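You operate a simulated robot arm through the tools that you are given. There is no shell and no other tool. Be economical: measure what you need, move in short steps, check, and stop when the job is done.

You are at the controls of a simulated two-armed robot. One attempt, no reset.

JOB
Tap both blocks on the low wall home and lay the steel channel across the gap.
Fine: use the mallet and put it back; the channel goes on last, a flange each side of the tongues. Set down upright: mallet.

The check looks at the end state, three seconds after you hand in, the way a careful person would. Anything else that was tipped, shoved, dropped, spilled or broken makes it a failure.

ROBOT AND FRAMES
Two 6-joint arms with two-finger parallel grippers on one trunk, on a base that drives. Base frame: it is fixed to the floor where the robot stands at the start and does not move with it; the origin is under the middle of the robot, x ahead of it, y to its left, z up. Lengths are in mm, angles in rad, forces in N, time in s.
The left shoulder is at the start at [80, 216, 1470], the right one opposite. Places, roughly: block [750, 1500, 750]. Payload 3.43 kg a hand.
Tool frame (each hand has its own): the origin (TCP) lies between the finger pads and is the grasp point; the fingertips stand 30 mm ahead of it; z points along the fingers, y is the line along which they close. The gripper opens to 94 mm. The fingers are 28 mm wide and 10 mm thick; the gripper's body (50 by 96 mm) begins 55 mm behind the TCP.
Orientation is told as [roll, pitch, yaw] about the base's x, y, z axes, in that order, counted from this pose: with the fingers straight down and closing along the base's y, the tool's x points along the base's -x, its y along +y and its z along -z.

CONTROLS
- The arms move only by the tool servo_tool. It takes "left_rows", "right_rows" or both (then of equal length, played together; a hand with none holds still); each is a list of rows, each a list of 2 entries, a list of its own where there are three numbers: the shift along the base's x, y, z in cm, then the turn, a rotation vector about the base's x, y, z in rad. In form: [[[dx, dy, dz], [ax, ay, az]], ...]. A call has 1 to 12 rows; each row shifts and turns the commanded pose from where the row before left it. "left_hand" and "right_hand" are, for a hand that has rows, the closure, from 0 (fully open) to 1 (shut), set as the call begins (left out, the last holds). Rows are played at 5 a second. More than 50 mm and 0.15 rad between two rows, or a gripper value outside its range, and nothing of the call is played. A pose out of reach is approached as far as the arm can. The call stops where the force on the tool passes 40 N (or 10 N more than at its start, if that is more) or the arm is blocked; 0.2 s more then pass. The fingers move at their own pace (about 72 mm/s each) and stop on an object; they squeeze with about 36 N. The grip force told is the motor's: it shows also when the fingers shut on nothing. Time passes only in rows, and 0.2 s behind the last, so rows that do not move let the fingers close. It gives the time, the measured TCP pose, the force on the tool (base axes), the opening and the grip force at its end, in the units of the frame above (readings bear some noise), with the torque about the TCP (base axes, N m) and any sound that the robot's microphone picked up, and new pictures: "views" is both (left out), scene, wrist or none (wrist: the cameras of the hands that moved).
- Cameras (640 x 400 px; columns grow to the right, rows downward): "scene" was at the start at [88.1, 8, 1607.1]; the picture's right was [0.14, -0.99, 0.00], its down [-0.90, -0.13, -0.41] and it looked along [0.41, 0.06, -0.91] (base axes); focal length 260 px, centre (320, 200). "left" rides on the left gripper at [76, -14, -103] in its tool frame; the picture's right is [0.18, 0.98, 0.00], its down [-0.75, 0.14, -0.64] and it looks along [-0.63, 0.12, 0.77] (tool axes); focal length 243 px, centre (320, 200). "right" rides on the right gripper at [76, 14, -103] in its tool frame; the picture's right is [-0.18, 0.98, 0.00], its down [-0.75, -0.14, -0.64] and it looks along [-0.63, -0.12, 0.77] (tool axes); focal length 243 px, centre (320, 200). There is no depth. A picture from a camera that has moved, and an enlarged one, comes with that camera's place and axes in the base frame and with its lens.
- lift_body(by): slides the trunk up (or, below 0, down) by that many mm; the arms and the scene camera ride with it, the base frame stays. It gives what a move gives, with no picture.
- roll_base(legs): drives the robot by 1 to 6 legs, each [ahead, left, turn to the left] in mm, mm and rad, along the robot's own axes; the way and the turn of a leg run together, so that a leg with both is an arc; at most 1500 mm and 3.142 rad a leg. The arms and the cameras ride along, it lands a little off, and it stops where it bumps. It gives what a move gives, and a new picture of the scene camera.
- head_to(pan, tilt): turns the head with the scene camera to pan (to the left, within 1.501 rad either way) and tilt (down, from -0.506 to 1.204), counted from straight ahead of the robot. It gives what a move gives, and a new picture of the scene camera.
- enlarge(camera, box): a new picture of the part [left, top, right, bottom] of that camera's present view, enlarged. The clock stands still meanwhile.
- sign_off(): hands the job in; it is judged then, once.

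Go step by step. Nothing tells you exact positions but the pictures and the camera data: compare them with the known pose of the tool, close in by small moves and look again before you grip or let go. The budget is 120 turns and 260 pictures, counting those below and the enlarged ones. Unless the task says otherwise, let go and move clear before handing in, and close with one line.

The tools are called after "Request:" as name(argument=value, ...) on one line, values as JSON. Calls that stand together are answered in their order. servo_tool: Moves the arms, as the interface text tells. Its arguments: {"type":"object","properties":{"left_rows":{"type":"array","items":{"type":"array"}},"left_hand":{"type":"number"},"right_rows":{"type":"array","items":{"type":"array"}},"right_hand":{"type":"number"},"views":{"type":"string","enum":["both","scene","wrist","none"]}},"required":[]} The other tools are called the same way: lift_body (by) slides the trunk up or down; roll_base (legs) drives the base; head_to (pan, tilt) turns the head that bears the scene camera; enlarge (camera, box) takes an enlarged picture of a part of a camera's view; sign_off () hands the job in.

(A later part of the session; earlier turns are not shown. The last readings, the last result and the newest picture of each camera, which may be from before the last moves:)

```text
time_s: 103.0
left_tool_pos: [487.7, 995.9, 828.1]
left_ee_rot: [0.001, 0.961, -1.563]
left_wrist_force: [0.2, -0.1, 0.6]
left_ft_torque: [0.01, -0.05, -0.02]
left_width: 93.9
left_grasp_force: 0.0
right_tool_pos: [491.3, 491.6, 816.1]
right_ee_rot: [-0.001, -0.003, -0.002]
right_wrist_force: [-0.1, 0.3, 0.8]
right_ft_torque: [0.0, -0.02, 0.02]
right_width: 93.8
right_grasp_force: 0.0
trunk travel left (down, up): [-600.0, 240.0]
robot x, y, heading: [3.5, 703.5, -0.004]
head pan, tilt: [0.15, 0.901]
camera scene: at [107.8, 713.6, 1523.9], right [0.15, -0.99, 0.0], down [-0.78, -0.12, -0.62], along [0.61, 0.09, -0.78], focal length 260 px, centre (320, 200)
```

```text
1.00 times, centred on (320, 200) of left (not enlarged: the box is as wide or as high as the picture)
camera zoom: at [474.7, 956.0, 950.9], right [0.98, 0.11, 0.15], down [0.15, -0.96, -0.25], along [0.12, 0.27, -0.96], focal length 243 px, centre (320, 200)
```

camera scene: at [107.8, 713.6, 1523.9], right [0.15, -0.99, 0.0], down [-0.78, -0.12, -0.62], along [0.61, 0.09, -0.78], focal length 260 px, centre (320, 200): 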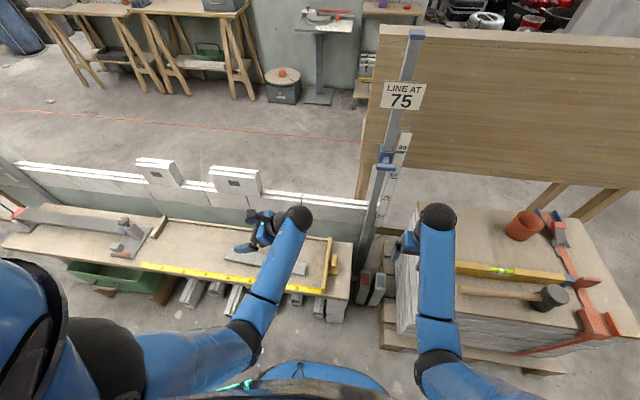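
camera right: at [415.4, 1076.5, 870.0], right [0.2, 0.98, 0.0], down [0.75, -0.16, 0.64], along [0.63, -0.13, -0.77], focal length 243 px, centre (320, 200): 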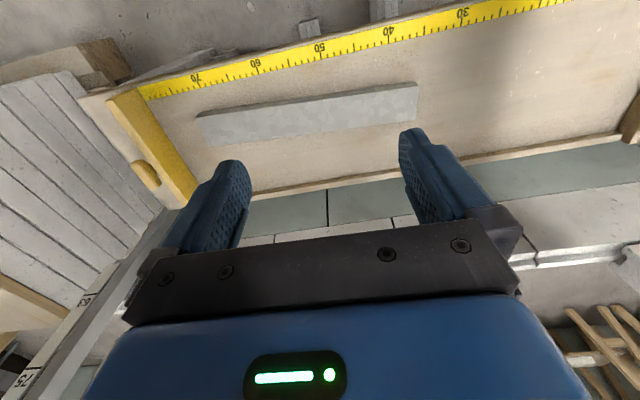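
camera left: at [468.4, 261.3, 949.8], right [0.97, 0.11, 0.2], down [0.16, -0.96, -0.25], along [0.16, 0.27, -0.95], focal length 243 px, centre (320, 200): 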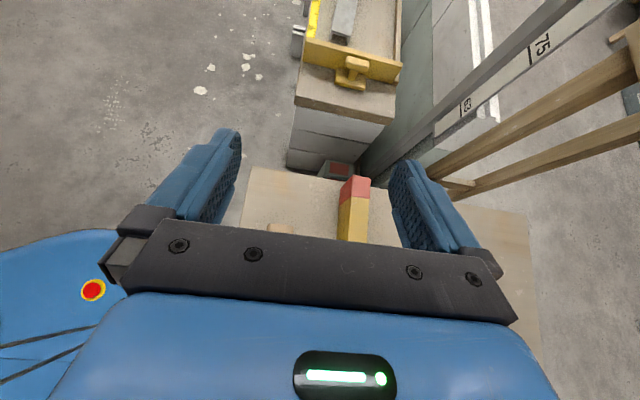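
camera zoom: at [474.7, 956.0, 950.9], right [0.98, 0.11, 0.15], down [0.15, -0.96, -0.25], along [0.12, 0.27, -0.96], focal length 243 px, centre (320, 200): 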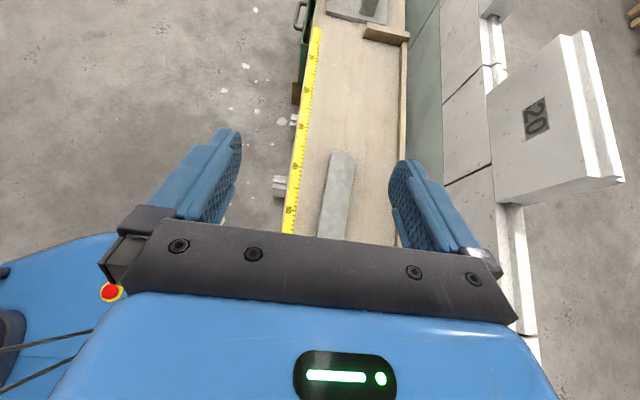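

Request:
enlarge(camera="scene", box=[200, 200, 360, 300])

Request:
enlarge(camera="left", box=[480, 0, 640, 220])

```text
4.00 times, centred on (280, 250) of scene
camera zoom: at [107.8, 713.6, 1523.9], right [0.15, -0.99, 0.0], down [-0.78, -0.12, -0.62], along [0.61, 0.09, -0.78], focal length 1040 px, centre (480, 0)
```

zoom: 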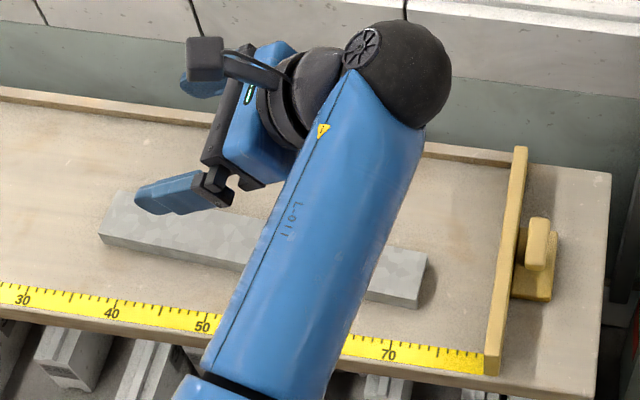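

```text
1.82 times, centred on (560, 110) of left
camera zoom: at [474.7, 956.0, 950.9], right [0.98, 0.11, 0.15], down [0.15, -0.96, -0.25], along [0.12, 0.27, -0.96], focal length 441 px, centre (-116, 364)
```

zoom: 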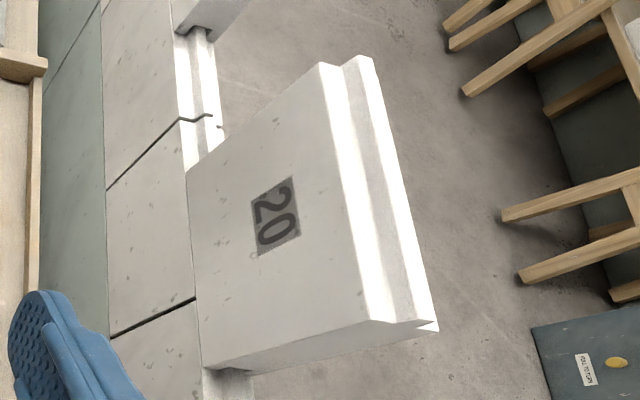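

The channel lies along y at x≈544–595, y≈840–1195, web up, flanges down. To reach low at the bench and far at the wall, I'll turn the robot right, which brings the left shoulder forward and moves the right hand away from the tables.

Request:
roll_base(legs=[[0, 100, 0], [0, 0, -0.8]])

Request:
head_to(pan=0.8, tilt=0.95)

```text
time_s: 106.3
left_tool_pos: [551.7, 658.9, 829.4]
left_ee_rot: [-0.001, 0.962, -2.368]
left_wrist_force: [-0.8, 0.8, 1.1]
left_ft_torque: [0.01, 0.0, 0.01]
left_width: 94.0
left_grasp_force: 0.0
right_tool_pos: [190.4, 306.7, 815.7]
right_ee_rot: [0.0, -0.003, -0.805]
right_wrist_force: [-0.2, 0.5, -0.2]
right_ft_torque: [0.03, 0.01, -0.04]
right_width: 93.9
right_grasp_force: 0.0
trunk travel left (down, up): [-600.0, 240.0]
robot x, y, heading: [5.7, 806.8, -0.803]
head pan, tilt: [0.15, 0.901]
camera scene: at [84.0, 734.9, 1523.9], right [-0.61, -0.79, 0.0], down [-0.62, 0.48, -0.62], along [0.49, -0.38, -0.78], focal length 260 px, centre (320, 200)
```

scene: 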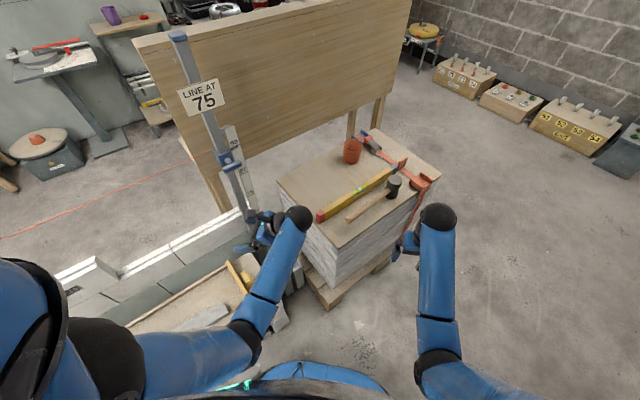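

```text
time_s: 107.3
left_tool_pos: [551.4, 658.9, 828.8]
left_ee_rot: [-0.001, 0.963, -2.366]
left_wrist_force: [-0.9, -0.5, 0.4]
left_ft_torque: [0.01, -0.01, 0.01]
left_width: 94.2
left_grasp_force: 0.0
right_tool_pos: [191.2, 306.2, 816.0]
right_ee_rot: [-0.001, -0.004, -0.806]
right_wrist_force: [0.4, -1.0, -0.2]
right_ft_torque: [0.0, -0.02, 0.0]
right_width: 94.2
right_grasp_force: 0.1
trunk travel left (down, up): [-600.0, 240.0]
robot x, y, heading: [4.0, 805.2, -0.804]
head pan, tilt: [0.799, 0.949]
camera scene: at [96.8, 780.4, 1520.3], right [-0.01, -1.0, 0.0], down [-0.81, 0.0, -0.58], along [0.58, 0.0, -0.81], focal length 260 px, centre (320, 200)
```

scene: 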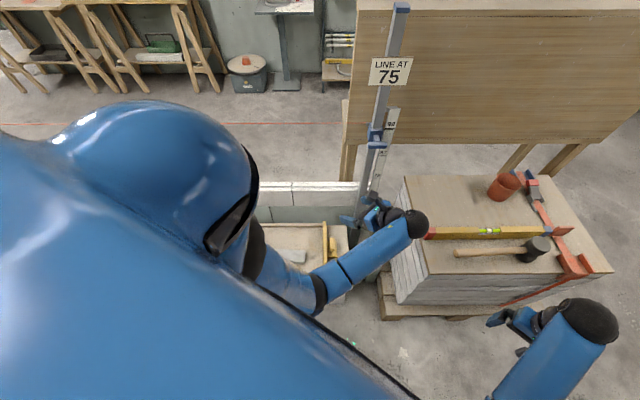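

Request:
servo_tool(left_rows=[[[0.2, 4, 0], [0, 0, 0.0885]], [[0.2, 4, 0], [0, 0, 0.0885]], [[0.2, 4, 0], [0, 0, 0.0885]], [[0.2, 4, 0], [0, 0, 0.0885]], [[0.2, 4, 0], [0, 0, 0.0885]], [[0.2, 4, 0], [0, 0, 0.0885]], [[0.2, 4, 0], [0, 0, 0.0885]], [[0.2, 4, 0], [0, 0, 0.0885]], [[0.2, 4, 0], [0, 0, 0.0885]]])

```text
time_s: 109.3
left_tool_pos: [569.1, 1016.6, 829.7]
left_ee_rot: [-0.001, 0.963, -1.571]
left_wrist_force: [0.5, -0.4, 0.1]
left_ft_torque: [-0.01, -0.01, 0.0]
left_width: 94.1
left_grasp_force: 0.1
right_tool_pos: [190.6, 306.4, 816.5]
right_ee_rot: [-0.001, -0.004, -0.805]
right_wrist_force: [0.3, 0.6, -0.2]
right_ft_torque: [-0.03, 0.0, -0.01]
right_width: 94.0
right_grasp_force: 0.0
trunk travel left (down, up): [-600.0, 240.0]
robot x, y, heading: [9.5, 804.0, -0.804]
head pan, tilt: [0.799, 0.949]
camera scene: at [97.3, 781.3, 1520.3], right [-0.01, -1.0, 0.0], down [-0.81, 0.0, -0.58], along [0.58, 0.0, -0.81], focal length 260 px, centre (320, 200)
camera left: at [556.1, 976.8, 950.0], right [0.98, 0.11, 0.15], down [0.14, -0.96, -0.25], along [0.12, 0.27, -0.96], focal length 243 px, centre (320, 200)
```

scene: 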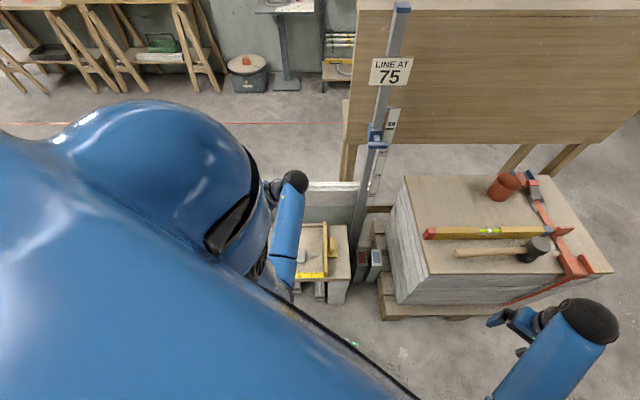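
left: 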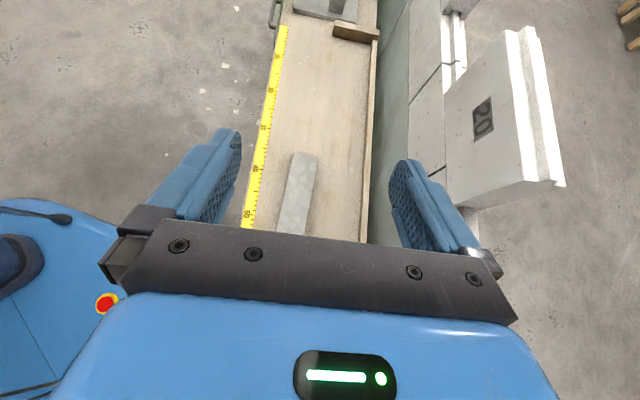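

The hand is above the channel centre, which I measure at x≈571. I'll lower the trunk and check closer.

Request:
lift_body(by=-260)

Request:
enlarge(camera="left", box=[0, 0, 640, 400])

Request:
head_to(pan=0.9, tilt=0.95)

```text
time_s: 112.0
left_tool_pos: [570.8, 1016.0, 569.2]
left_ee_rot: [0.001, 0.961, -1.572]
left_wrist_force: [0.0, 0.2, 0.8]
left_ft_torque: [0.01, 0.02, -0.01]
left_width: 94.0
left_grasp_force: 0.1
right_tool_pos: [191.2, 307.3, 557.0]
right_ee_rot: [0.0, -0.003, -0.805]
right_wrist_force: [-0.2, 0.2, -0.3]
right_ft_torque: [0.01, -0.01, -0.04]
right_width: 93.8
right_grasp_force: 0.0
trunk travel left (down, up): [-340.0, 500.0]
robot x, y, heading: [4.7, 802.8, -0.802]
head pan, tilt: [0.799, 0.949]
```

```text
1.00 times, centred on (320, 200) of left (not enlarged: the box is as wide or as high as the picture)
camera zoom: at [555.6, 975.9, 690.6], right [0.98, 0.11, 0.15], down [0.14, -0.96, -0.25], along [0.12, 0.27, -0.96], focal length 243 px, centre (320, 200)
```

zoom: 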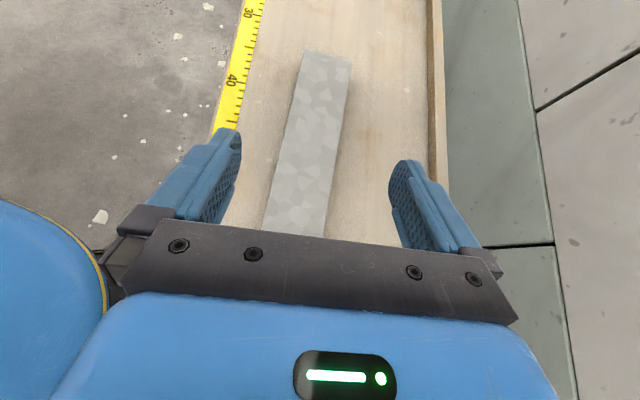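

```text
time_s: 112.7
left_tool_pos: [570.2, 1017.1, 567.7]
left_ee_rot: [0.0, 0.962, -1.571]
left_wrist_force: [0.3, 0.3, -0.3]
left_ft_torque: [0.02, -0.01, 0.02]
left_width: 94.0
left_grasp_force: 0.0
right_tool_pos: [191.0, 306.4, 557.4]
right_ee_rot: [-0.001, -0.003, -0.804]
right_wrist_force: [-1.1, -0.5, 0.0]
right_ft_torque: [0.0, -0.01, -0.03]
right_width: 94.2
right_grasp_force: 0.1
trunk travel left (down, up): [-340.0, 500.0]
robot x, y, heading: [5.9, 802.0, -0.802]
head pan, tilt: [0.901, 0.949]
camera scene: at [96.4, 787.9, 1260.3], right [0.1, -1.0, 0.0], down [-0.81, -0.08, -0.58], along [0.58, 0.06, -0.81], focal length 260 px, centre (320, 200)
```

scene: 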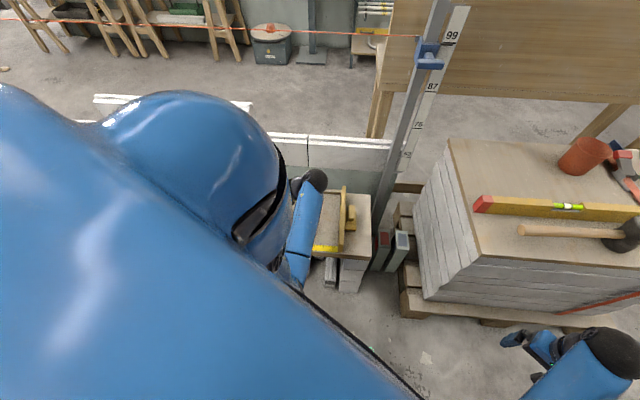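

Web top is at z≈480 and the channel centre at x≈567, yawed slightly (-0.03). I'll lower the fingers around it.

Request:
servo_tool(left_rows=[[[-0.1, 0, -2], [0, 0, -0.03]], [[-0.2, 0, -2], [0, 0, 0]], [[0, 0, -1.5], [0, 0, 0]], [[0, 0, -1], [0, 0, 0]]], views="wrist")

```text
time_s: 113.7
left_tool_pos: [565.9, 1017.6, 505.4]
left_ee_rot: [0.002, 0.962, -1.599]
left_wrist_force: [0.8, -0.2, -0.4]
left_ft_torque: [0.03, 0.02, -0.01]
left_width: 94.1
left_grasp_force: 0.1
right_tool_pos: [191.4, 306.7, 556.2]
right_ee_rot: [0.0, -0.003, -0.805]
right_wrist_force: [-0.1, 0.0, 0.5]
right_ft_torque: [0.0, 0.06, 0.02]
right_width: 94.1
right_grasp_force: 0.0
trunk travel left (down, up): [-340.0, 500.0]
robot x, y, heading: [3.6, 803.3, -0.806]
head pan, tilt: [0.901, 0.949]
camera left: at [551.2, 977.5, 625.8], right [0.99, 0.08, 0.15], down [0.11, -0.96, -0.25], along [0.13, 0.26, -0.96], focal length 243 px, centre (320, 200)
```

left: 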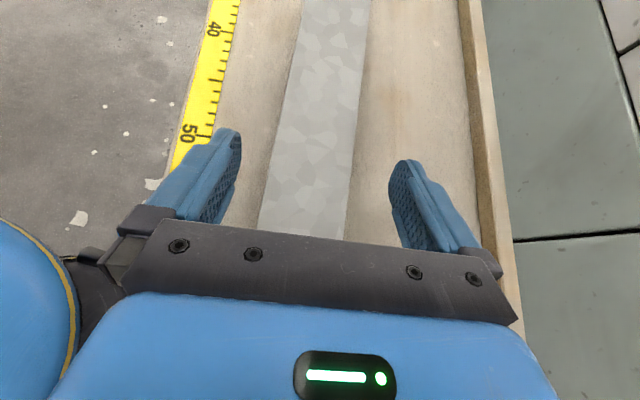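

Request:
servo_tool(left_rows=[[[0.1, 0, -0.8], [0, 0, 0]], [[0, 0, -0.6], [0, 0, 0]]], left_hand=0.25, views="wrist")

Request:
enlarge(camera="left", box=[170, 100, 490, 260])

```text
time_s: 114.2
left_tool_pos: [568.6, 1016.1, 488.0]
left_ee_rot: [-0.001, 0.962, -1.6]
left_wrist_force: [-0.9, 0.6, -0.6]
left_ft_torque: [0.0, 0.01, 0.01]
left_width: 70.5
left_grasp_force: 0.0
right_tool_pos: [191.4, 305.6, 556.3]
right_ee_rot: [0.001, -0.004, -0.804]
right_wrist_force: [-0.1, -0.4, -1.2]
right_ft_torque: [0.01, -0.01, -0.02]
right_width: 94.0
right_grasp_force: 0.1
trunk travel left (down, up): [-340.0, 500.0]
robot x, y, heading: [3.2, 801.5, -0.802]
head pan, tilt: [0.901, 0.949]
camera left: at [552.3, 976.6, 611.2], right [0.99, 0.08, 0.15], down [0.11, -0.96, -0.25], along [0.13, 0.26, -0.96], focal length 243 px, centre (320, 200)
```

left: 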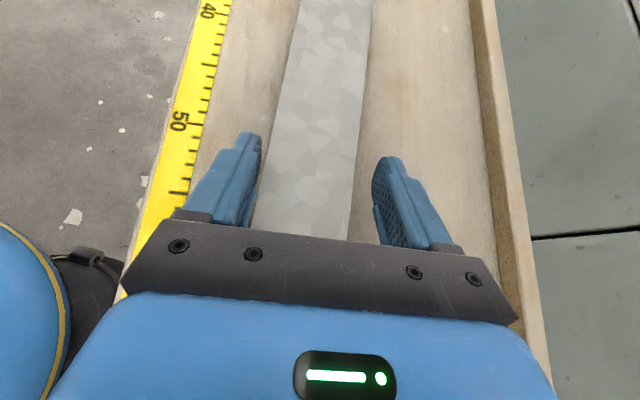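

```text
2.00 times, centred on (330, 180) of left
camera zoom: at [552.3, 976.6, 611.2], right [0.99, 0.08, 0.15], down [0.11, -0.96, -0.25], along [0.13, 0.26, -0.96], focal length 485 px, centre (300, 240)
```

zoom: 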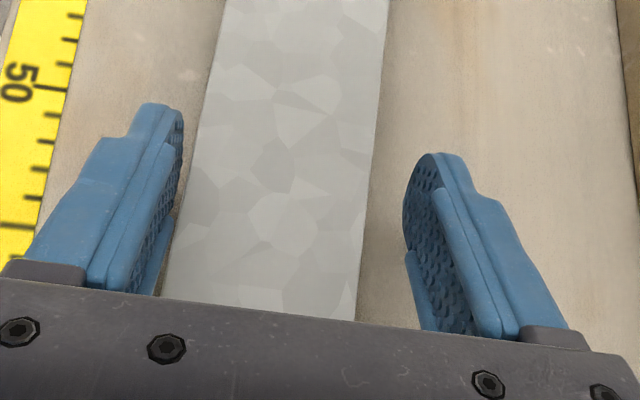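

The channel is ~7 mm toward -x of centre, so I'll shift and close.

Request:
servo_tool(left_rows=[[[-0.6, 0, 0.1], [0, 0, 0]]], views="none")

Request:
servo_tool(left_rows=[[[0, 0, 0], [0, 0, 0]], [[0, 0, 0], [0, 0, 0]], [[0, 0, 0], [0, 0, 0]]], left_hand=1, views="wrist")

Request:
enlarge(camera="left", box=[170, 100, 490, 260])

```text
time_s: 114.7
left_tool_pos: [561.8, 1016.7, 491.1]
left_ee_rot: [0.003, 0.962, -1.601]
left_wrist_force: [0.6, 0.1, 0.4]
left_ft_torque: [-0.01, 0.0, 0.02]
left_width: 70.6
left_grasp_force: 0.1
right_tool_pos: [190.8, 307.0, 556.5]
right_ee_rot: [0.0, -0.004, -0.804]
right_wrist_force: [0.2, -0.5, -0.5]
right_ft_torque: [-0.02, -0.03, 0.02]
right_width: 94.1
right_grasp_force: 0.0
trunk travel left (down, up): [-340.0, 500.0]
robot x, y, heading: [2.0, 808.5, -0.804]
head pan, tilt: [0.901, 0.949]
```

```text
time_s: 115.5
left_tool_pos: [561.0, 1017.3, 492.4]
left_ee_rot: [0.0, 0.962, -1.601]
left_wrist_force: [0.1, 0.5, 2.1]
left_ft_torque: [-0.14, 0.13, -0.52]
left_width: 54.9
left_grasp_force: 36.1
right_tool_pos: [189.9, 307.4, 556.4]
right_ee_rot: [-0.001, -0.002, -0.805]
right_wrist_force: [0.6, -0.4, 0.3]
right_ft_torque: [-0.03, 0.02, -0.01]
right_width: 93.9
right_grasp_force: 0.1
trunk travel left (down, up): [-340.0, 500.0]
robot x, y, heading: [5.9, 803.8, -0.807]
head pan, tilt: [0.901, 0.949]
camera left: at [546.5, 976.5, 612.8], right [0.99, 0.08, 0.15], down [0.11, -0.96, -0.25], along [0.13, 0.26, -0.96], focal length 243 px, centre (320, 200)
```

left: 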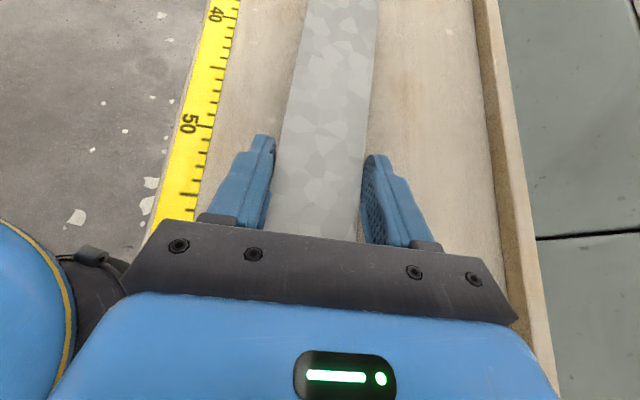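

```text
2.00 times, centred on (330, 180) of left
camera zoom: at [546.5, 976.5, 612.8], right [0.99, 0.08, 0.15], down [0.11, -0.96, -0.25], along [0.13, 0.26, -0.96], focal length 485 px, centre (300, 240)
```

zoom: 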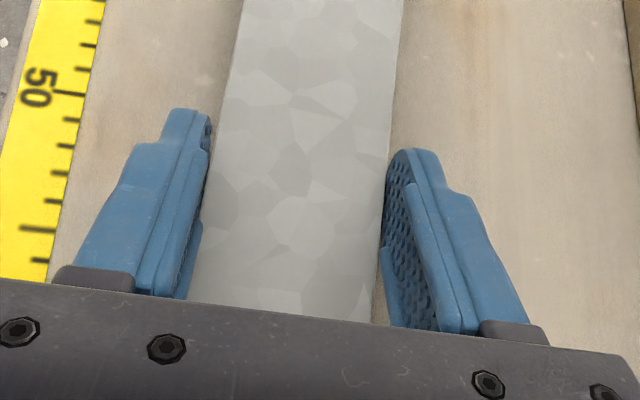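

The pads are slightly skewed to the channel, so I'll open a bit, yaw -0.03, and close again.

Request:
servo_tool(left_rows=[[[0, 0, 0], [0, 0, 0]], [[0, 0, 0], [0, 0, -0.035]]], left_hand=0.3, views="none")

Request:
servo_tool(left_rows=[[[0, 0, 0], [0, 0, 0]], [[0, 0, 0], [0, 0, 0]], [[0, 0, 0], [0, 0, 0]]], left_hand=1, views="wrist")

Request:
enlarge(camera="left", box=[170, 100, 490, 260])

```text
time_s: 116.0
left_tool_pos: [560.8, 1017.0, 491.4]
left_ee_rot: [0.001, 0.962, -1.634]
left_wrist_force: [1.1, -0.3, 0.4]
left_ft_torque: [0.01, -0.02, -0.06]
left_width: 66.0
left_grasp_force: 0.1
right_tool_pos: [191.4, 305.7, 556.5]
right_ee_rot: [0.0, -0.003, -0.804]
right_wrist_force: [0.5, 0.3, 0.5]
right_ft_torque: [-0.01, 0.03, 0.02]
right_width: 93.8
right_grasp_force: 0.0
trunk travel left (down, up): [-340.0, 500.0]
robot x, y, heading: [5.7, 801.1, -0.807]
head pan, tilt: [0.901, 0.949]
```

```text
time_s: 116.8
left_tool_pos: [561.9, 1016.9, 490.4]
left_ee_rot: [0.0, 0.96, -1.638]
left_wrist_force: [-2.3, 0.4, -0.2]
left_ft_torque: [0.35, 0.02, 0.11]
left_width: 54.0
left_grasp_force: 36.1
right_tool_pos: [191.5, 305.6, 557.4]
right_ee_rot: [0.0, -0.004, -0.806]
right_wrist_force: [0.8, 0.1, 0.3]
right_ft_torque: [-0.01, 0.04, 0.02]
right_width: 94.0
right_grasp_force: 0.0
trunk travel left (down, up): [-340.0, 500.0]
robot x, y, heading: [4.1, 798.9, -0.81]
head pan, tilt: [0.901, 0.949]
camera left: at [545.0, 977.4, 612.2], right [0.99, 0.04, 0.15], down [0.08, -0.96, -0.25], along [0.13, 0.26, -0.96], focal length 243 px, centre (320, 200)
```

left: 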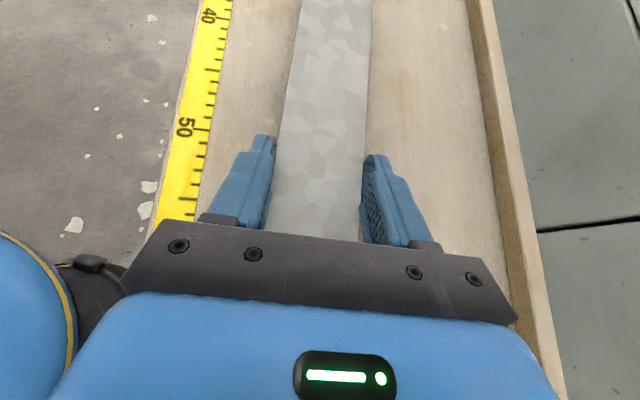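

```text
2.00 times, centred on (330, 180) of left
camera zoom: at [545.0, 977.4, 612.2], right [0.99, 0.04, 0.15], down [0.08, -0.96, -0.25], along [0.13, 0.26, -0.96], focal length 485 px, centre (300, 240)
```

zoom: 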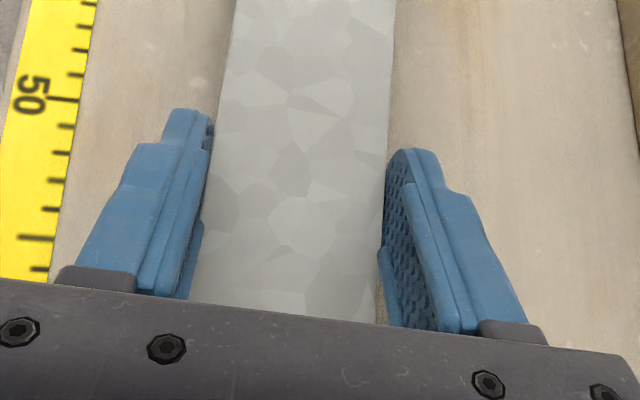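

Aligned now (54 mm, low twist). I'll lift carefully.

Request:
servo_tool(left_rows=[[[0, 0, 0.5], [0, 0, 0]], [[0, 0, 1], [0, 0, 0]], [[0, 0, 1.5], [0, 0, 0]], [[0, 0, 2], [0, 0, 0]], [[0, 0, 0], [0, 0, 0]]])

Request:
enlarge(camera="left", box=[170, 0, 490, 260])

```text
time_s: 118.0
left_tool_pos: [562.6, 1016.6, 542.3]
left_ee_rot: [-0.001, 0.962, -1.637]
left_wrist_force: [-0.5, 0.1, -6.0]
left_ft_torque: [-0.03, -0.02, -0.01]
left_width: 53.8
left_grasp_force: 36.1
right_tool_pos: [192.6, 306.6, 555.3]
right_ee_rot: [-0.001, -0.002, -0.803]
right_wrist_force: [0.1, 0.2, 0.7]
right_ft_torque: [-0.01, 0.0, 0.01]
right_width: 94.0
right_grasp_force: 0.2
trunk travel left (down, up): [-340.0, 500.0]
robot x, y, heading: [2.9, 802.0, -0.802]
head pan, tilt: [0.901, 0.949]
camera scene: at [97.2, 788.2, 1260.2], right [0.1, -1.0, 0.0], down [-0.81, -0.08, -0.58], along [0.58, 0.06, -0.81], focal length 260 px, centre (320, 200)
camera left: at [545.4, 977.2, 663.1], right [0.99, 0.04, 0.15], down [0.08, -0.96, -0.25], along [0.13, 0.26, -0.96], focal length 243 px, centre (320, 200)
```

scene: 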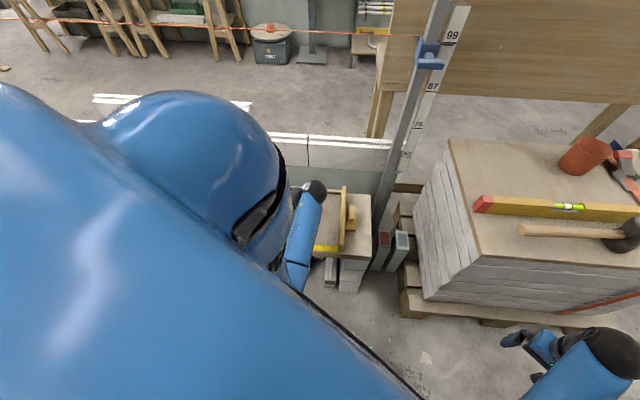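
left: 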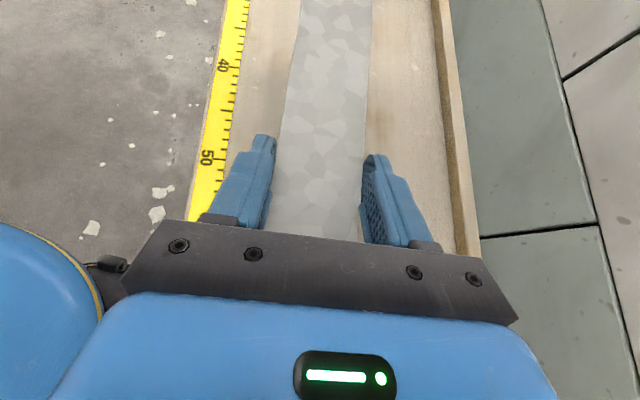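

```text
1.54 times, centred on (330, 130) of left
camera zoom: at [545.4, 977.2, 663.1], right [0.99, 0.04, 0.15], down [0.08, -0.96, -0.25], along [0.13, 0.26, -0.96], focal length 373 px, centre (305, 308)
```

zoom: 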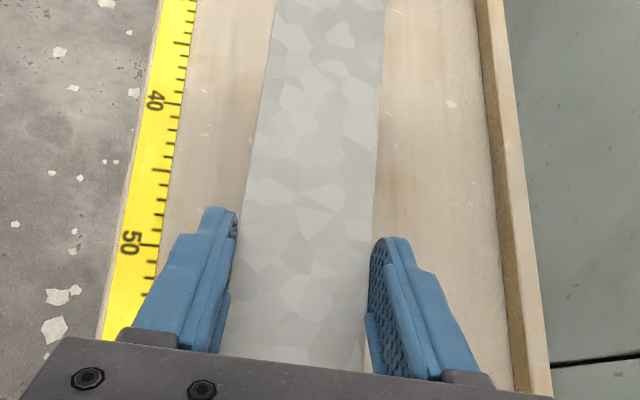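

The channel is held level and balanced (0.6 kg). I'll raise the trunk and drive left alongside the wall.

Request:
lift_body(by=200)

Request:
roll_base(legs=[[-252, 243, 0]])

Request:
enlarge(camera="left", box=[0, 0, 640, 400])

```text
time_s: 120.2
left_tool_pos: [561.6, 1016.5, 740.7]
left_ee_rot: [-0.001, 0.962, -1.637]
left_wrist_force: [0.1, 0.1, -6.0]
left_ft_torque: [-0.02, 0.01, 0.0]
left_width: 54.1
left_grasp_force: 36.4
right_tool_pos: [190.7, 306.0, 757.3]
right_ee_rot: [-0.001, -0.001, -0.805]
right_wrist_force: [0.6, 1.0, 0.0]
right_ft_torque: [0.0, 0.0, 0.06]
right_width: 93.9
right_grasp_force: 0.0
trunk travel left (down, up): [-540.0, 300.0]
robot x, y, heading: [2.1, 800.8, -0.801]
head pan, tilt: [0.901, 0.949]
```

```text
time_s: 122.5
left_tool_pos: [562.4, 1355.1, 741.2]
left_ee_rot: [-0.002, 0.96, -1.641]
left_wrist_force: [-0.8, -0.9, -6.2]
left_ft_torque: [-0.05, 0.01, -0.02]
left_width: 53.9
left_grasp_force: 36.0
right_tool_pos: [189.8, 647.2, 756.1]
right_ee_rot: [0.0, -0.003, -0.808]
right_wrist_force: [-0.7, 0.7, -0.5]
right_ft_torque: [0.02, 0.01, 0.03]
right_width: 94.1
right_grasp_force: 0.0
trunk travel left (down, up): [-540.0, 300.0]
robot x, y, heading: [3.3, 1145.1, -0.812]
head pan, tilt: [0.901, 0.949]
camera scene: at [97.0, 1129.3, 1460.2], right [0.09, -1.0, 0.0], down [-0.81, -0.07, -0.58], along [0.58, 0.05, -0.81], focal length 260 px, centre (320, 200)
```

scene: 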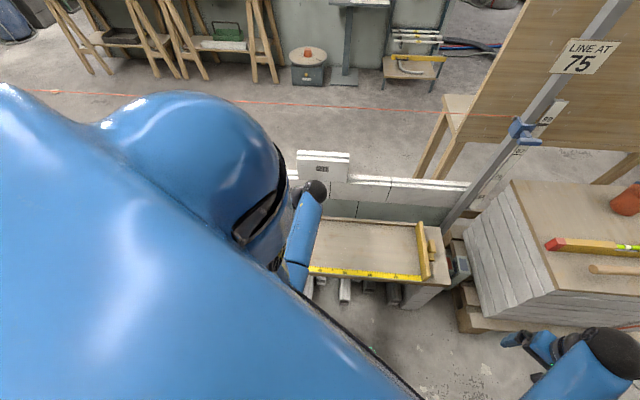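

```text
1.00 times, centred on (320, 200) of left (not enlarged: the box is as wide or as high as the picture)
camera zoom: at [546.2, 1316.5, 863.1], right [0.99, 0.04, 0.15], down [0.07, -0.97, -0.25], along [0.14, 0.26, -0.96], focal length 243 px, centre (320, 200)
```

zoom: 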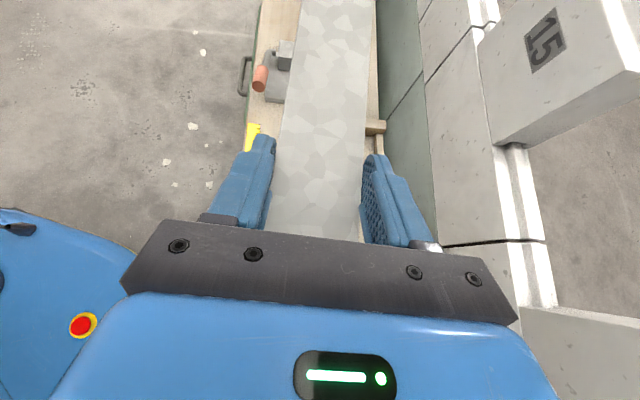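

Request:
servo_tool(left_rows=[[[1, 0.5, 2], [0, 0, 0.035]], [[2, 0.5, 2], [0, 0, 0.035]], [[2, 0.5, 2], [0, 0, 0]], [[2, 0.4, 2], [0, 0, 0]], [[2, 0, 2], [0, 0, 0]], [[2, 0, 1], [0, 0, 0]]])

```text
time_s: 123.9
left_tool_pos: [673.2, 1374.1, 851.6]
left_ee_rot: [-0.004, 0.962, -1.574]
left_wrist_force: [-0.8, -0.7, -6.0]
left_ft_torque: [-0.04, -0.01, 0.0]
left_width: 54.0
left_grasp_force: 36.1
right_tool_pos: [189.8, 648.4, 756.4]
right_ee_rot: [-0.002, -0.002, -0.808]
right_wrist_force: [0.7, 1.0, -0.3]
right_ft_torque: [-0.01, 0.0, 0.0]
right_width: 94.0
right_grasp_force: 0.0
trunk travel left (down, up): [-540.0, 300.0]
robot x, y, heading: [5.7, 1147.3, -0.807]
head pan, tilt: [0.901, 0.949]
camera scene: at [97.9, 1130.0, 1460.1], right [0.09, -1.0, 0.0], down [-0.81, -0.07, -0.58], along [0.58, 0.05, -0.81], focal length 260 px, centre (320, 200)
camera left: at [659.5, 1335.6, 972.8], right [0.98, 0.11, 0.15], down [0.14, -0.96, -0.25], along [0.12, 0.27, -0.96], focal length 243 px, centre (320, 200)
```

scene: 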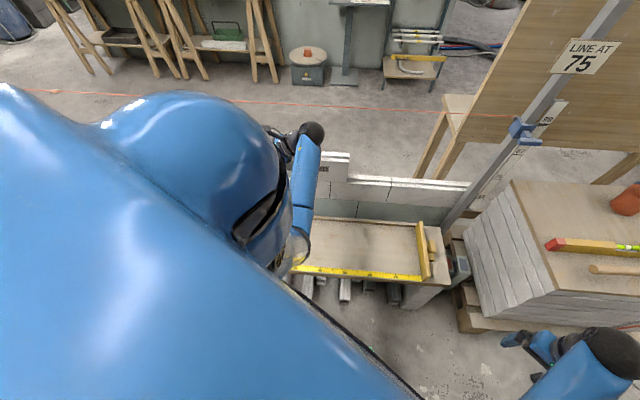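
left: 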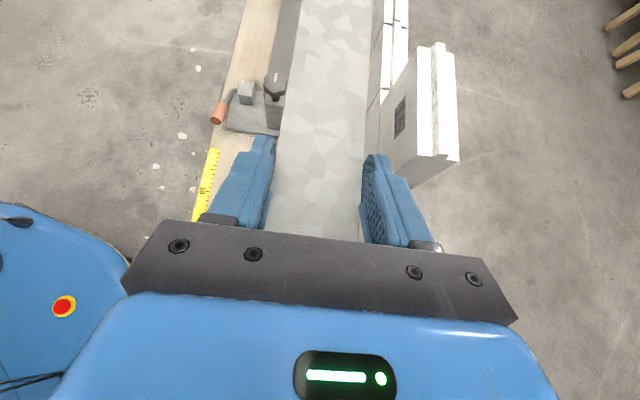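

Ball-joint clearance under the line matters, so I'll lower to z≈806 before going further forward. First I'll measure the tongue.

Request:
servo_tool(left_rows=[[[0, 0, -1.5], [0, 0, 0]], [[0, 0, -1.5], [0, 0, 0]], [[0.5, 0, -1.5], [0, 0, 0]]], views="none")

Request:
enlarge(camera="left", box=[340, 0, 500, 200])

Request:
enlarge(camera="scene", box=[240, 80, 400, 200])

```text
time_s: 124.7
left_tool_pos: [678.4, 1374.9, 806.3]
left_ee_rot: [-0.002, 0.962, -1.574]
left_wrist_force: [-0.2, 0.9, -6.3]
left_ft_torque: [-0.03, -0.04, 0.04]
left_width: 53.9
left_grasp_force: 36.1
right_tool_pos: [190.1, 647.4, 756.0]
right_ee_rot: [-0.003, -0.002, -0.809]
right_wrist_force: [0.2, -0.1, 0.1]
right_ft_torque: [0.02, 0.01, -0.03]
right_width: 93.7
right_grasp_force: 0.0
trunk travel left (down, up): [-540.0, 300.0]
robot x, y, heading: [4.5, 1144.2, -0.809]
head pan, tilt: [0.901, 0.949]
```

```text
2.00 times, centred on (420, 100) of left
camera zoom: at [665.1, 1334.2, 927.0], right [0.98, 0.11, 0.15], down [0.14, -0.96, -0.25], along [0.12, 0.27, -0.96], focal length 485 px, centre (120, 400)
```

zoom: 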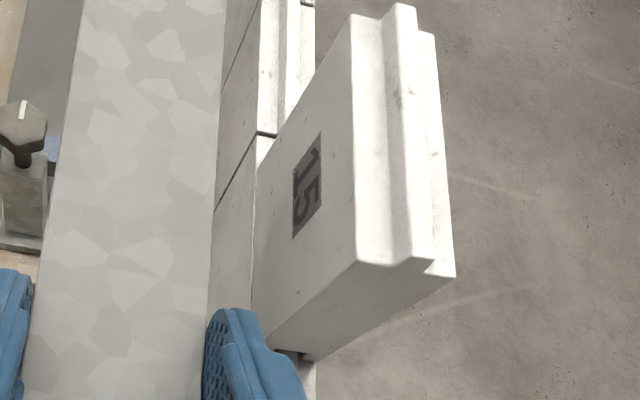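

```text
3.33 times, centred on (320, 140) of scene
camera zoom: at [97.7, 1130.0, 1460.2], right [0.09, -1.0, 0.0], down [-0.81, -0.07, -0.58], along [0.58, 0.05, -0.81], focal length 866 px, centre (320, 400)
```

zoom: 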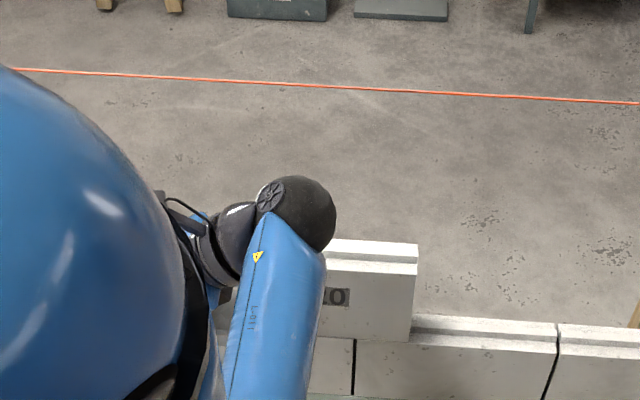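

Measured block thickness is x≈785–830 with the tongue centre at 807, and the channel is parallel to the wall. I'll advance at this height with part-way checks.

Request:
servo_tool(left_rows=[[[2, 0, 0], [0, 0, 0]], [[2, 0, 0], [0, 0, 0]], [[2, 0, 0], [0, 0, 0]], [[1, 0, 0], [0, 0, 0]]])

Request:
enlarge(camera="scene", box=[240, 60, 400, 180])

```text
time_s: 125.7
left_tool_pos: [747.7, 1375.5, 803.9]
left_ee_rot: [-0.004, 0.962, -1.574]
left_wrist_force: [-0.3, 0.2, -6.1]
left_ft_torque: [-0.07, 0.0, -0.01]
left_width: 53.9
left_grasp_force: 36.0
right_tool_pos: [190.8, 647.8, 757.1]
right_ee_rot: [-0.002, -0.001, -0.808]
right_wrist_force: [0.1, 0.1, -0.9]
right_ft_torque: [-0.02, -0.03, 0.02]
right_width: 94.0
right_grasp_force: 0.1
trunk travel left (down, up): [-540.0, 300.0]
robot x, y, heading: [2.6, 1145.4, -0.81]
head pan, tilt: [0.901, 0.949]
camera scene: at [97.8, 1129.9, 1460.2], right [0.09, -1.0, 0.0], down [-0.81, -0.07, -0.58], along [0.58, 0.05, -0.81], focal length 260 px, centre (320, 200)
camera left: at [734.2, 1334.9, 926.3], right [0.98, 0.11, 0.15], down [0.14, -0.96, -0.25], along [0.12, 0.27, -0.96], focal length 243 px, centre (320, 200)
```

scene: 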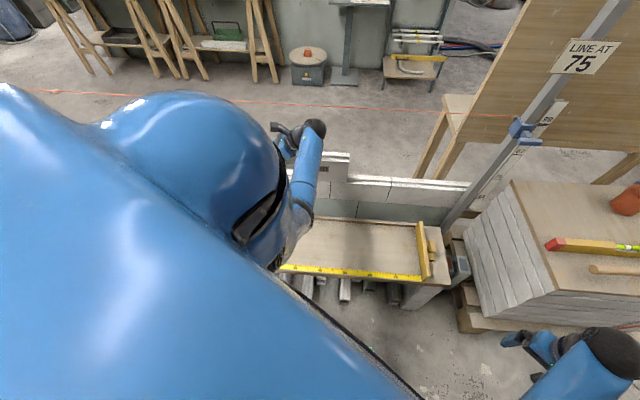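
left: 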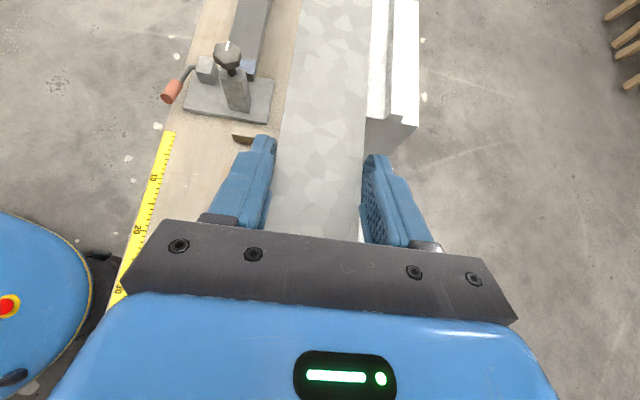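

```text
3.33 times, centred on (320, 120) of scene
camera zoom: at [97.8, 1129.9, 1460.2], right [0.09, -1.0, 0.0], down [-0.81, -0.07, -0.58], along [0.58, 0.05, -0.81], focal length 866 px, centre (320, 467)
```

zoom: 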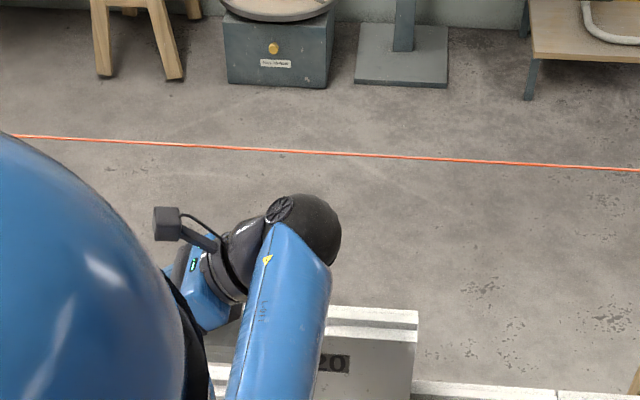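

Request:
servo_tool(left_rows=[[[1, 0, 0.3], [0, 0, 0]], [[1.5, 0, 0], [0, 0, 0]], [[1.5, 0, 0], [0, 0, 0]], [[1, 0, 0], [0, 0, 0]], [[0.9, -0.1, 0], [0, 0, 0]]])

Request:
enlarge(camera="left", box=[200, 0, 520, 250])

Request:
enlarge(camera="scene", box=[240, 60, 400, 180])

```text
time_s: 126.9
left_tool_pos: [809.2, 1372.6, 808.6]
left_ee_rot: [-0.002, 0.96, -1.573]
left_wrist_force: [0.1, -0.1, -5.9]
left_ft_torque: [-0.01, -0.01, 0.01]
left_width: 54.0
left_grasp_force: 36.5
right_tool_pos: [189.3, 647.1, 755.2]
right_ee_rot: [-0.002, -0.002, -0.809]
right_wrist_force: [0.6, -0.8, 0.7]
right_ft_torque: [0.02, -0.01, 0.01]
right_width: 94.0
right_grasp_force: 0.0
trunk travel left (down, up): [-540.0, 300.0]
robot x, y, heading: [3.8, 1142.7, -0.809]
head pan, tilt: [0.901, 0.949]
camera scene: at [97.9, 1129.8, 1460.2], right [0.09, -1.0, 0.0], down [-0.81, -0.07, -0.58], along [0.58, 0.05, -0.81], focal length 260 px, centre (320, 200)
camera left: at [794.5, 1333.5, 930.6], right [0.98, 0.11, 0.15], down [0.14, -0.96, -0.25], along [0.12, 0.27, -0.96], focal length 243 px, centre (320, 200)
```

scene: 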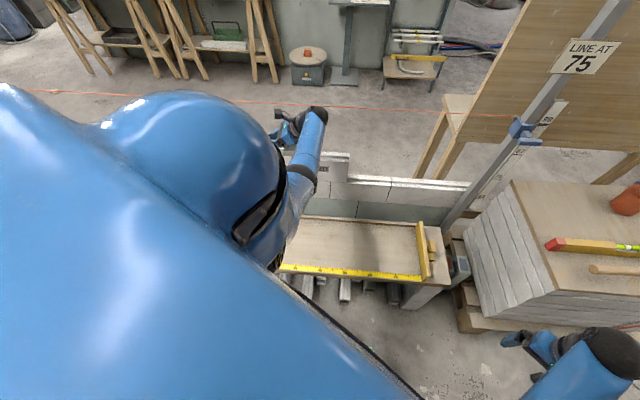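
left: 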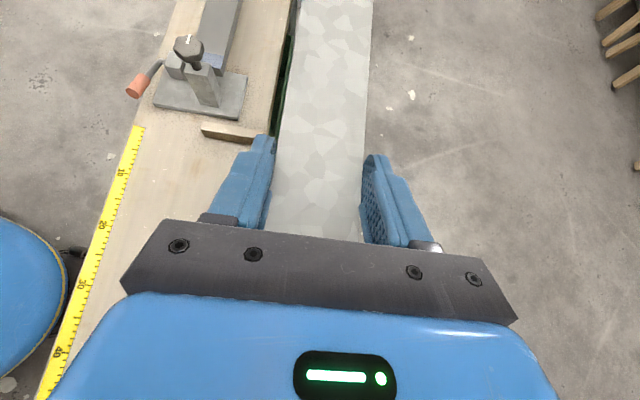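

```text
1.60 times, centred on (360, 125) of left
camera zoom: at [794.5, 1333.5, 930.6], right [0.98, 0.11, 0.15], down [0.14, -0.96, -0.25], along [0.12, 0.27, -0.96], focal length 388 px, centre (256, 320)
```

zoom: 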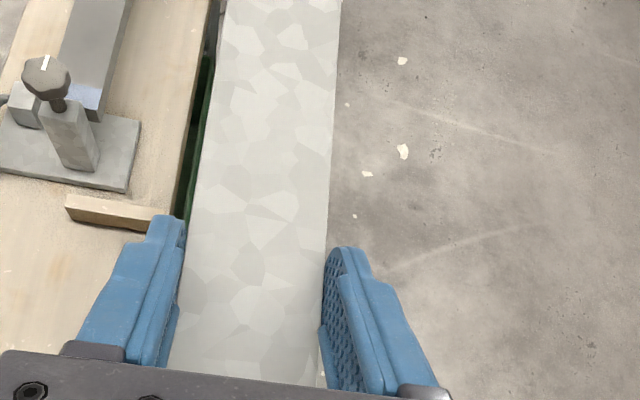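

```text
3.33 times, centred on (320, 120) of scene
camera zoom: at [97.9, 1129.8, 1460.2], right [0.09, -1.0, 0.0], down [-0.81, -0.07, -0.58], along [0.58, 0.05, -0.81], focal length 866 px, centre (320, 467)
```

zoom: 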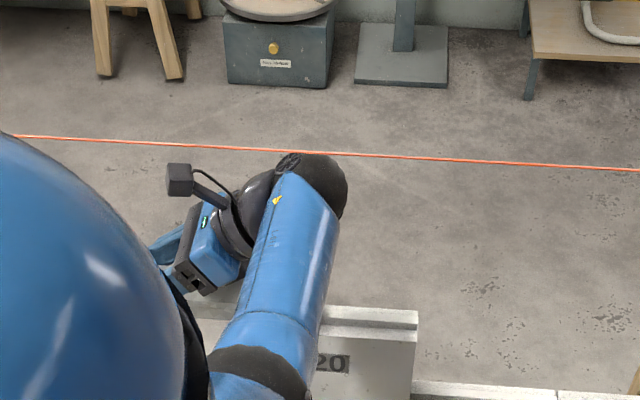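

The channel is above the tongues and the line is untouched. I'll lower slowly with force checks.

Request:
servo_tool(left_rows=[[[-0.2, 0.1, -0.3], [0, 0, 0]], [[0, 0, -0.3], [0, 0, 0]]], views="none")

Request:
servo_tool(left_rows=[[[0, 0, -0.2], [0, 0, 0]], [[0, 0, -0.2], [0, 0, 0]]], views="none")

Request:
servo_tool(left_rows=[[[0, 0, -0.2], [0, 0, 0]], [[0, 0, -0.1], [0, 0, 0]]], views="none")

```text
time_s: 127.5
left_tool_pos: [806.3, 1374.8, 803.6]
left_ee_rot: [-0.002, 0.962, -1.573]
left_wrist_force: [0.1, 0.2, -6.1]
left_ft_torque: [-0.05, -0.04, 0.01]
left_width: 54.0
left_grasp_force: 36.1
right_tool_pos: [188.7, 648.6, 756.8]
right_ee_rot: [-0.001, -0.002, -0.808]
right_wrist_force: [0.3, -0.2, -0.8]
right_ft_torque: [0.02, -0.01, -0.01]
right_width: 94.0
right_grasp_force: 0.2
trunk travel left (down, up): [-540.0, 300.0]
robot x, y, heading: [5.8, 1149.0, -0.807]
head pan, tilt: [0.901, 0.949]
```

```text
time_s: 128.1
left_tool_pos: [805.8, 1374.1, 797.9]
left_ee_rot: [0.0, 0.962, -1.571]
left_wrist_force: [-0.4, -0.8, -6.0]
left_ft_torque: [-0.05, -0.01, 0.02]
left_width: 54.2
left_grasp_force: 36.7
right_tool_pos: [189.7, 647.2, 756.2]
right_ee_rot: [-0.002, -0.001, -0.806]
right_wrist_force: [-0.7, -0.8, -0.3]
right_ft_torque: [-0.03, 0.01, -0.01]
right_width: 94.0
right_grasp_force: 0.0
trunk travel left (down, up): [-540.0, 300.0]
robot x, y, heading: [5.7, 1142.0, -0.809]
head pan, tilt: [0.901, 0.949]
```

```text
time_s: 128.7
left_tool_pos: [805.3, 1375.0, 795.8]
left_ee_rot: [0.0, 0.962, -1.572]
left_wrist_force: [-0.1, 0.2, -5.9]
left_ft_torque: [-0.03, -0.01, -0.02]
left_width: 53.9
left_grasp_force: 36.7
right_tool_pos: [188.5, 648.2, 755.3]
right_ee_rot: [-0.002, -0.001, -0.808]
right_wrist_force: [0.2, -0.4, 0.4]
right_ft_torque: [0.02, -0.03, 0.02]
right_width: 94.2
right_grasp_force: 0.1
trunk travel left (down, up): [-540.0, 300.0]
robot x, y, heading: [2.2, 1144.1, -0.803]
head pan, tilt: [0.901, 0.949]
```

Request:
servo_tool(left_rows=[[[0.15, 0, -0.2], [0, 0, 0]], [[0, 0, -0.2], [0, 0, 0]], [[0, 0, -0.2], [0, 0, 0]]], views="none")

Request:
servo_tool(left_rows=[[[0, 0, -0.2], [0, 0, 0]], [[0, 0, -0.1], [0, 0, 0]]], views="none")

Request:
servo_tool(left_rows=[[[0, 0, -0.1], [0, 0, 0]], [[0, 0, -0.1], [0, 0, 0]]], views="none")

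```text
time_s: 129.5
left_tool_pos: [807.6, 1374.7, 791.6]
left_ee_rot: [0.004, 0.961, -1.568]
left_wrist_force: [0.2, 0.9, -1.2]
left_ft_torque: [-0.7, 0.12, -0.03]
left_width: 53.8
left_grasp_force: 35.9
right_tool_pos: [188.6, 648.5, 757.1]
right_ee_rot: [0.001, -0.003, -0.808]
right_wrist_force: [-0.3, 0.4, -0.5]
right_ft_torque: [0.03, 0.03, -0.01]
right_width: 94.0
right_grasp_force: 0.0
trunk travel left (down, up): [-540.0, 300.0]
robot x, y, heading: [2.5, 1144.1, -0.808]
head pan, tilt: [0.901, 0.949]
```

```text
time_s: 130.1
left_tool_pos: [806.9, 1375.1, 791.5]
left_ee_rot: [0.01, 0.965, -1.564]
left_wrist_force: [3.6, 0.2, 12.9]
left_ft_torque: [-0.65, 0.25, 0.15]
left_width: 54.0
left_grasp_force: 35.8
right_tool_pos: [187.3, 647.7, 757.6]
right_ee_rot: [0.001, -0.002, -0.811]
right_wrist_force: [-0.1, -0.5, -0.7]
right_ft_torque: [0.02, 0.01, 0.01]
right_width: 93.8
right_grasp_force: 0.1
trunk travel left (down, up): [-540.0, 300.0]
robot x, y, heading: [4.3, 1144.5, -0.813]
head pan, tilt: [0.901, 0.949]
```

```text
time_s: 130.7
left_tool_pos: [806.7, 1374.7, 790.1]
left_ee_rot: [0.015, 0.966, -1.562]
left_wrist_force: [6.9, 0.1, 24.1]
left_ft_torque: [-0.1, 0.04, 0.21]
left_width: 53.8
left_grasp_force: 36.0
right_tool_pos: [187.6, 647.2, 756.3]
right_ee_rot: [0.001, -0.005, -0.808]
right_wrist_force: [0.7, -1.0, 0.4]
right_ft_torque: [0.02, -0.01, 0.01]
right_width: 94.3
right_grasp_force: 0.0
trunk travel left (down, up): [-540.0, 300.0]
robot x, y, heading: [5.1, 1146.0, -0.807]
head pan, tilt: [0.901, 0.949]
```

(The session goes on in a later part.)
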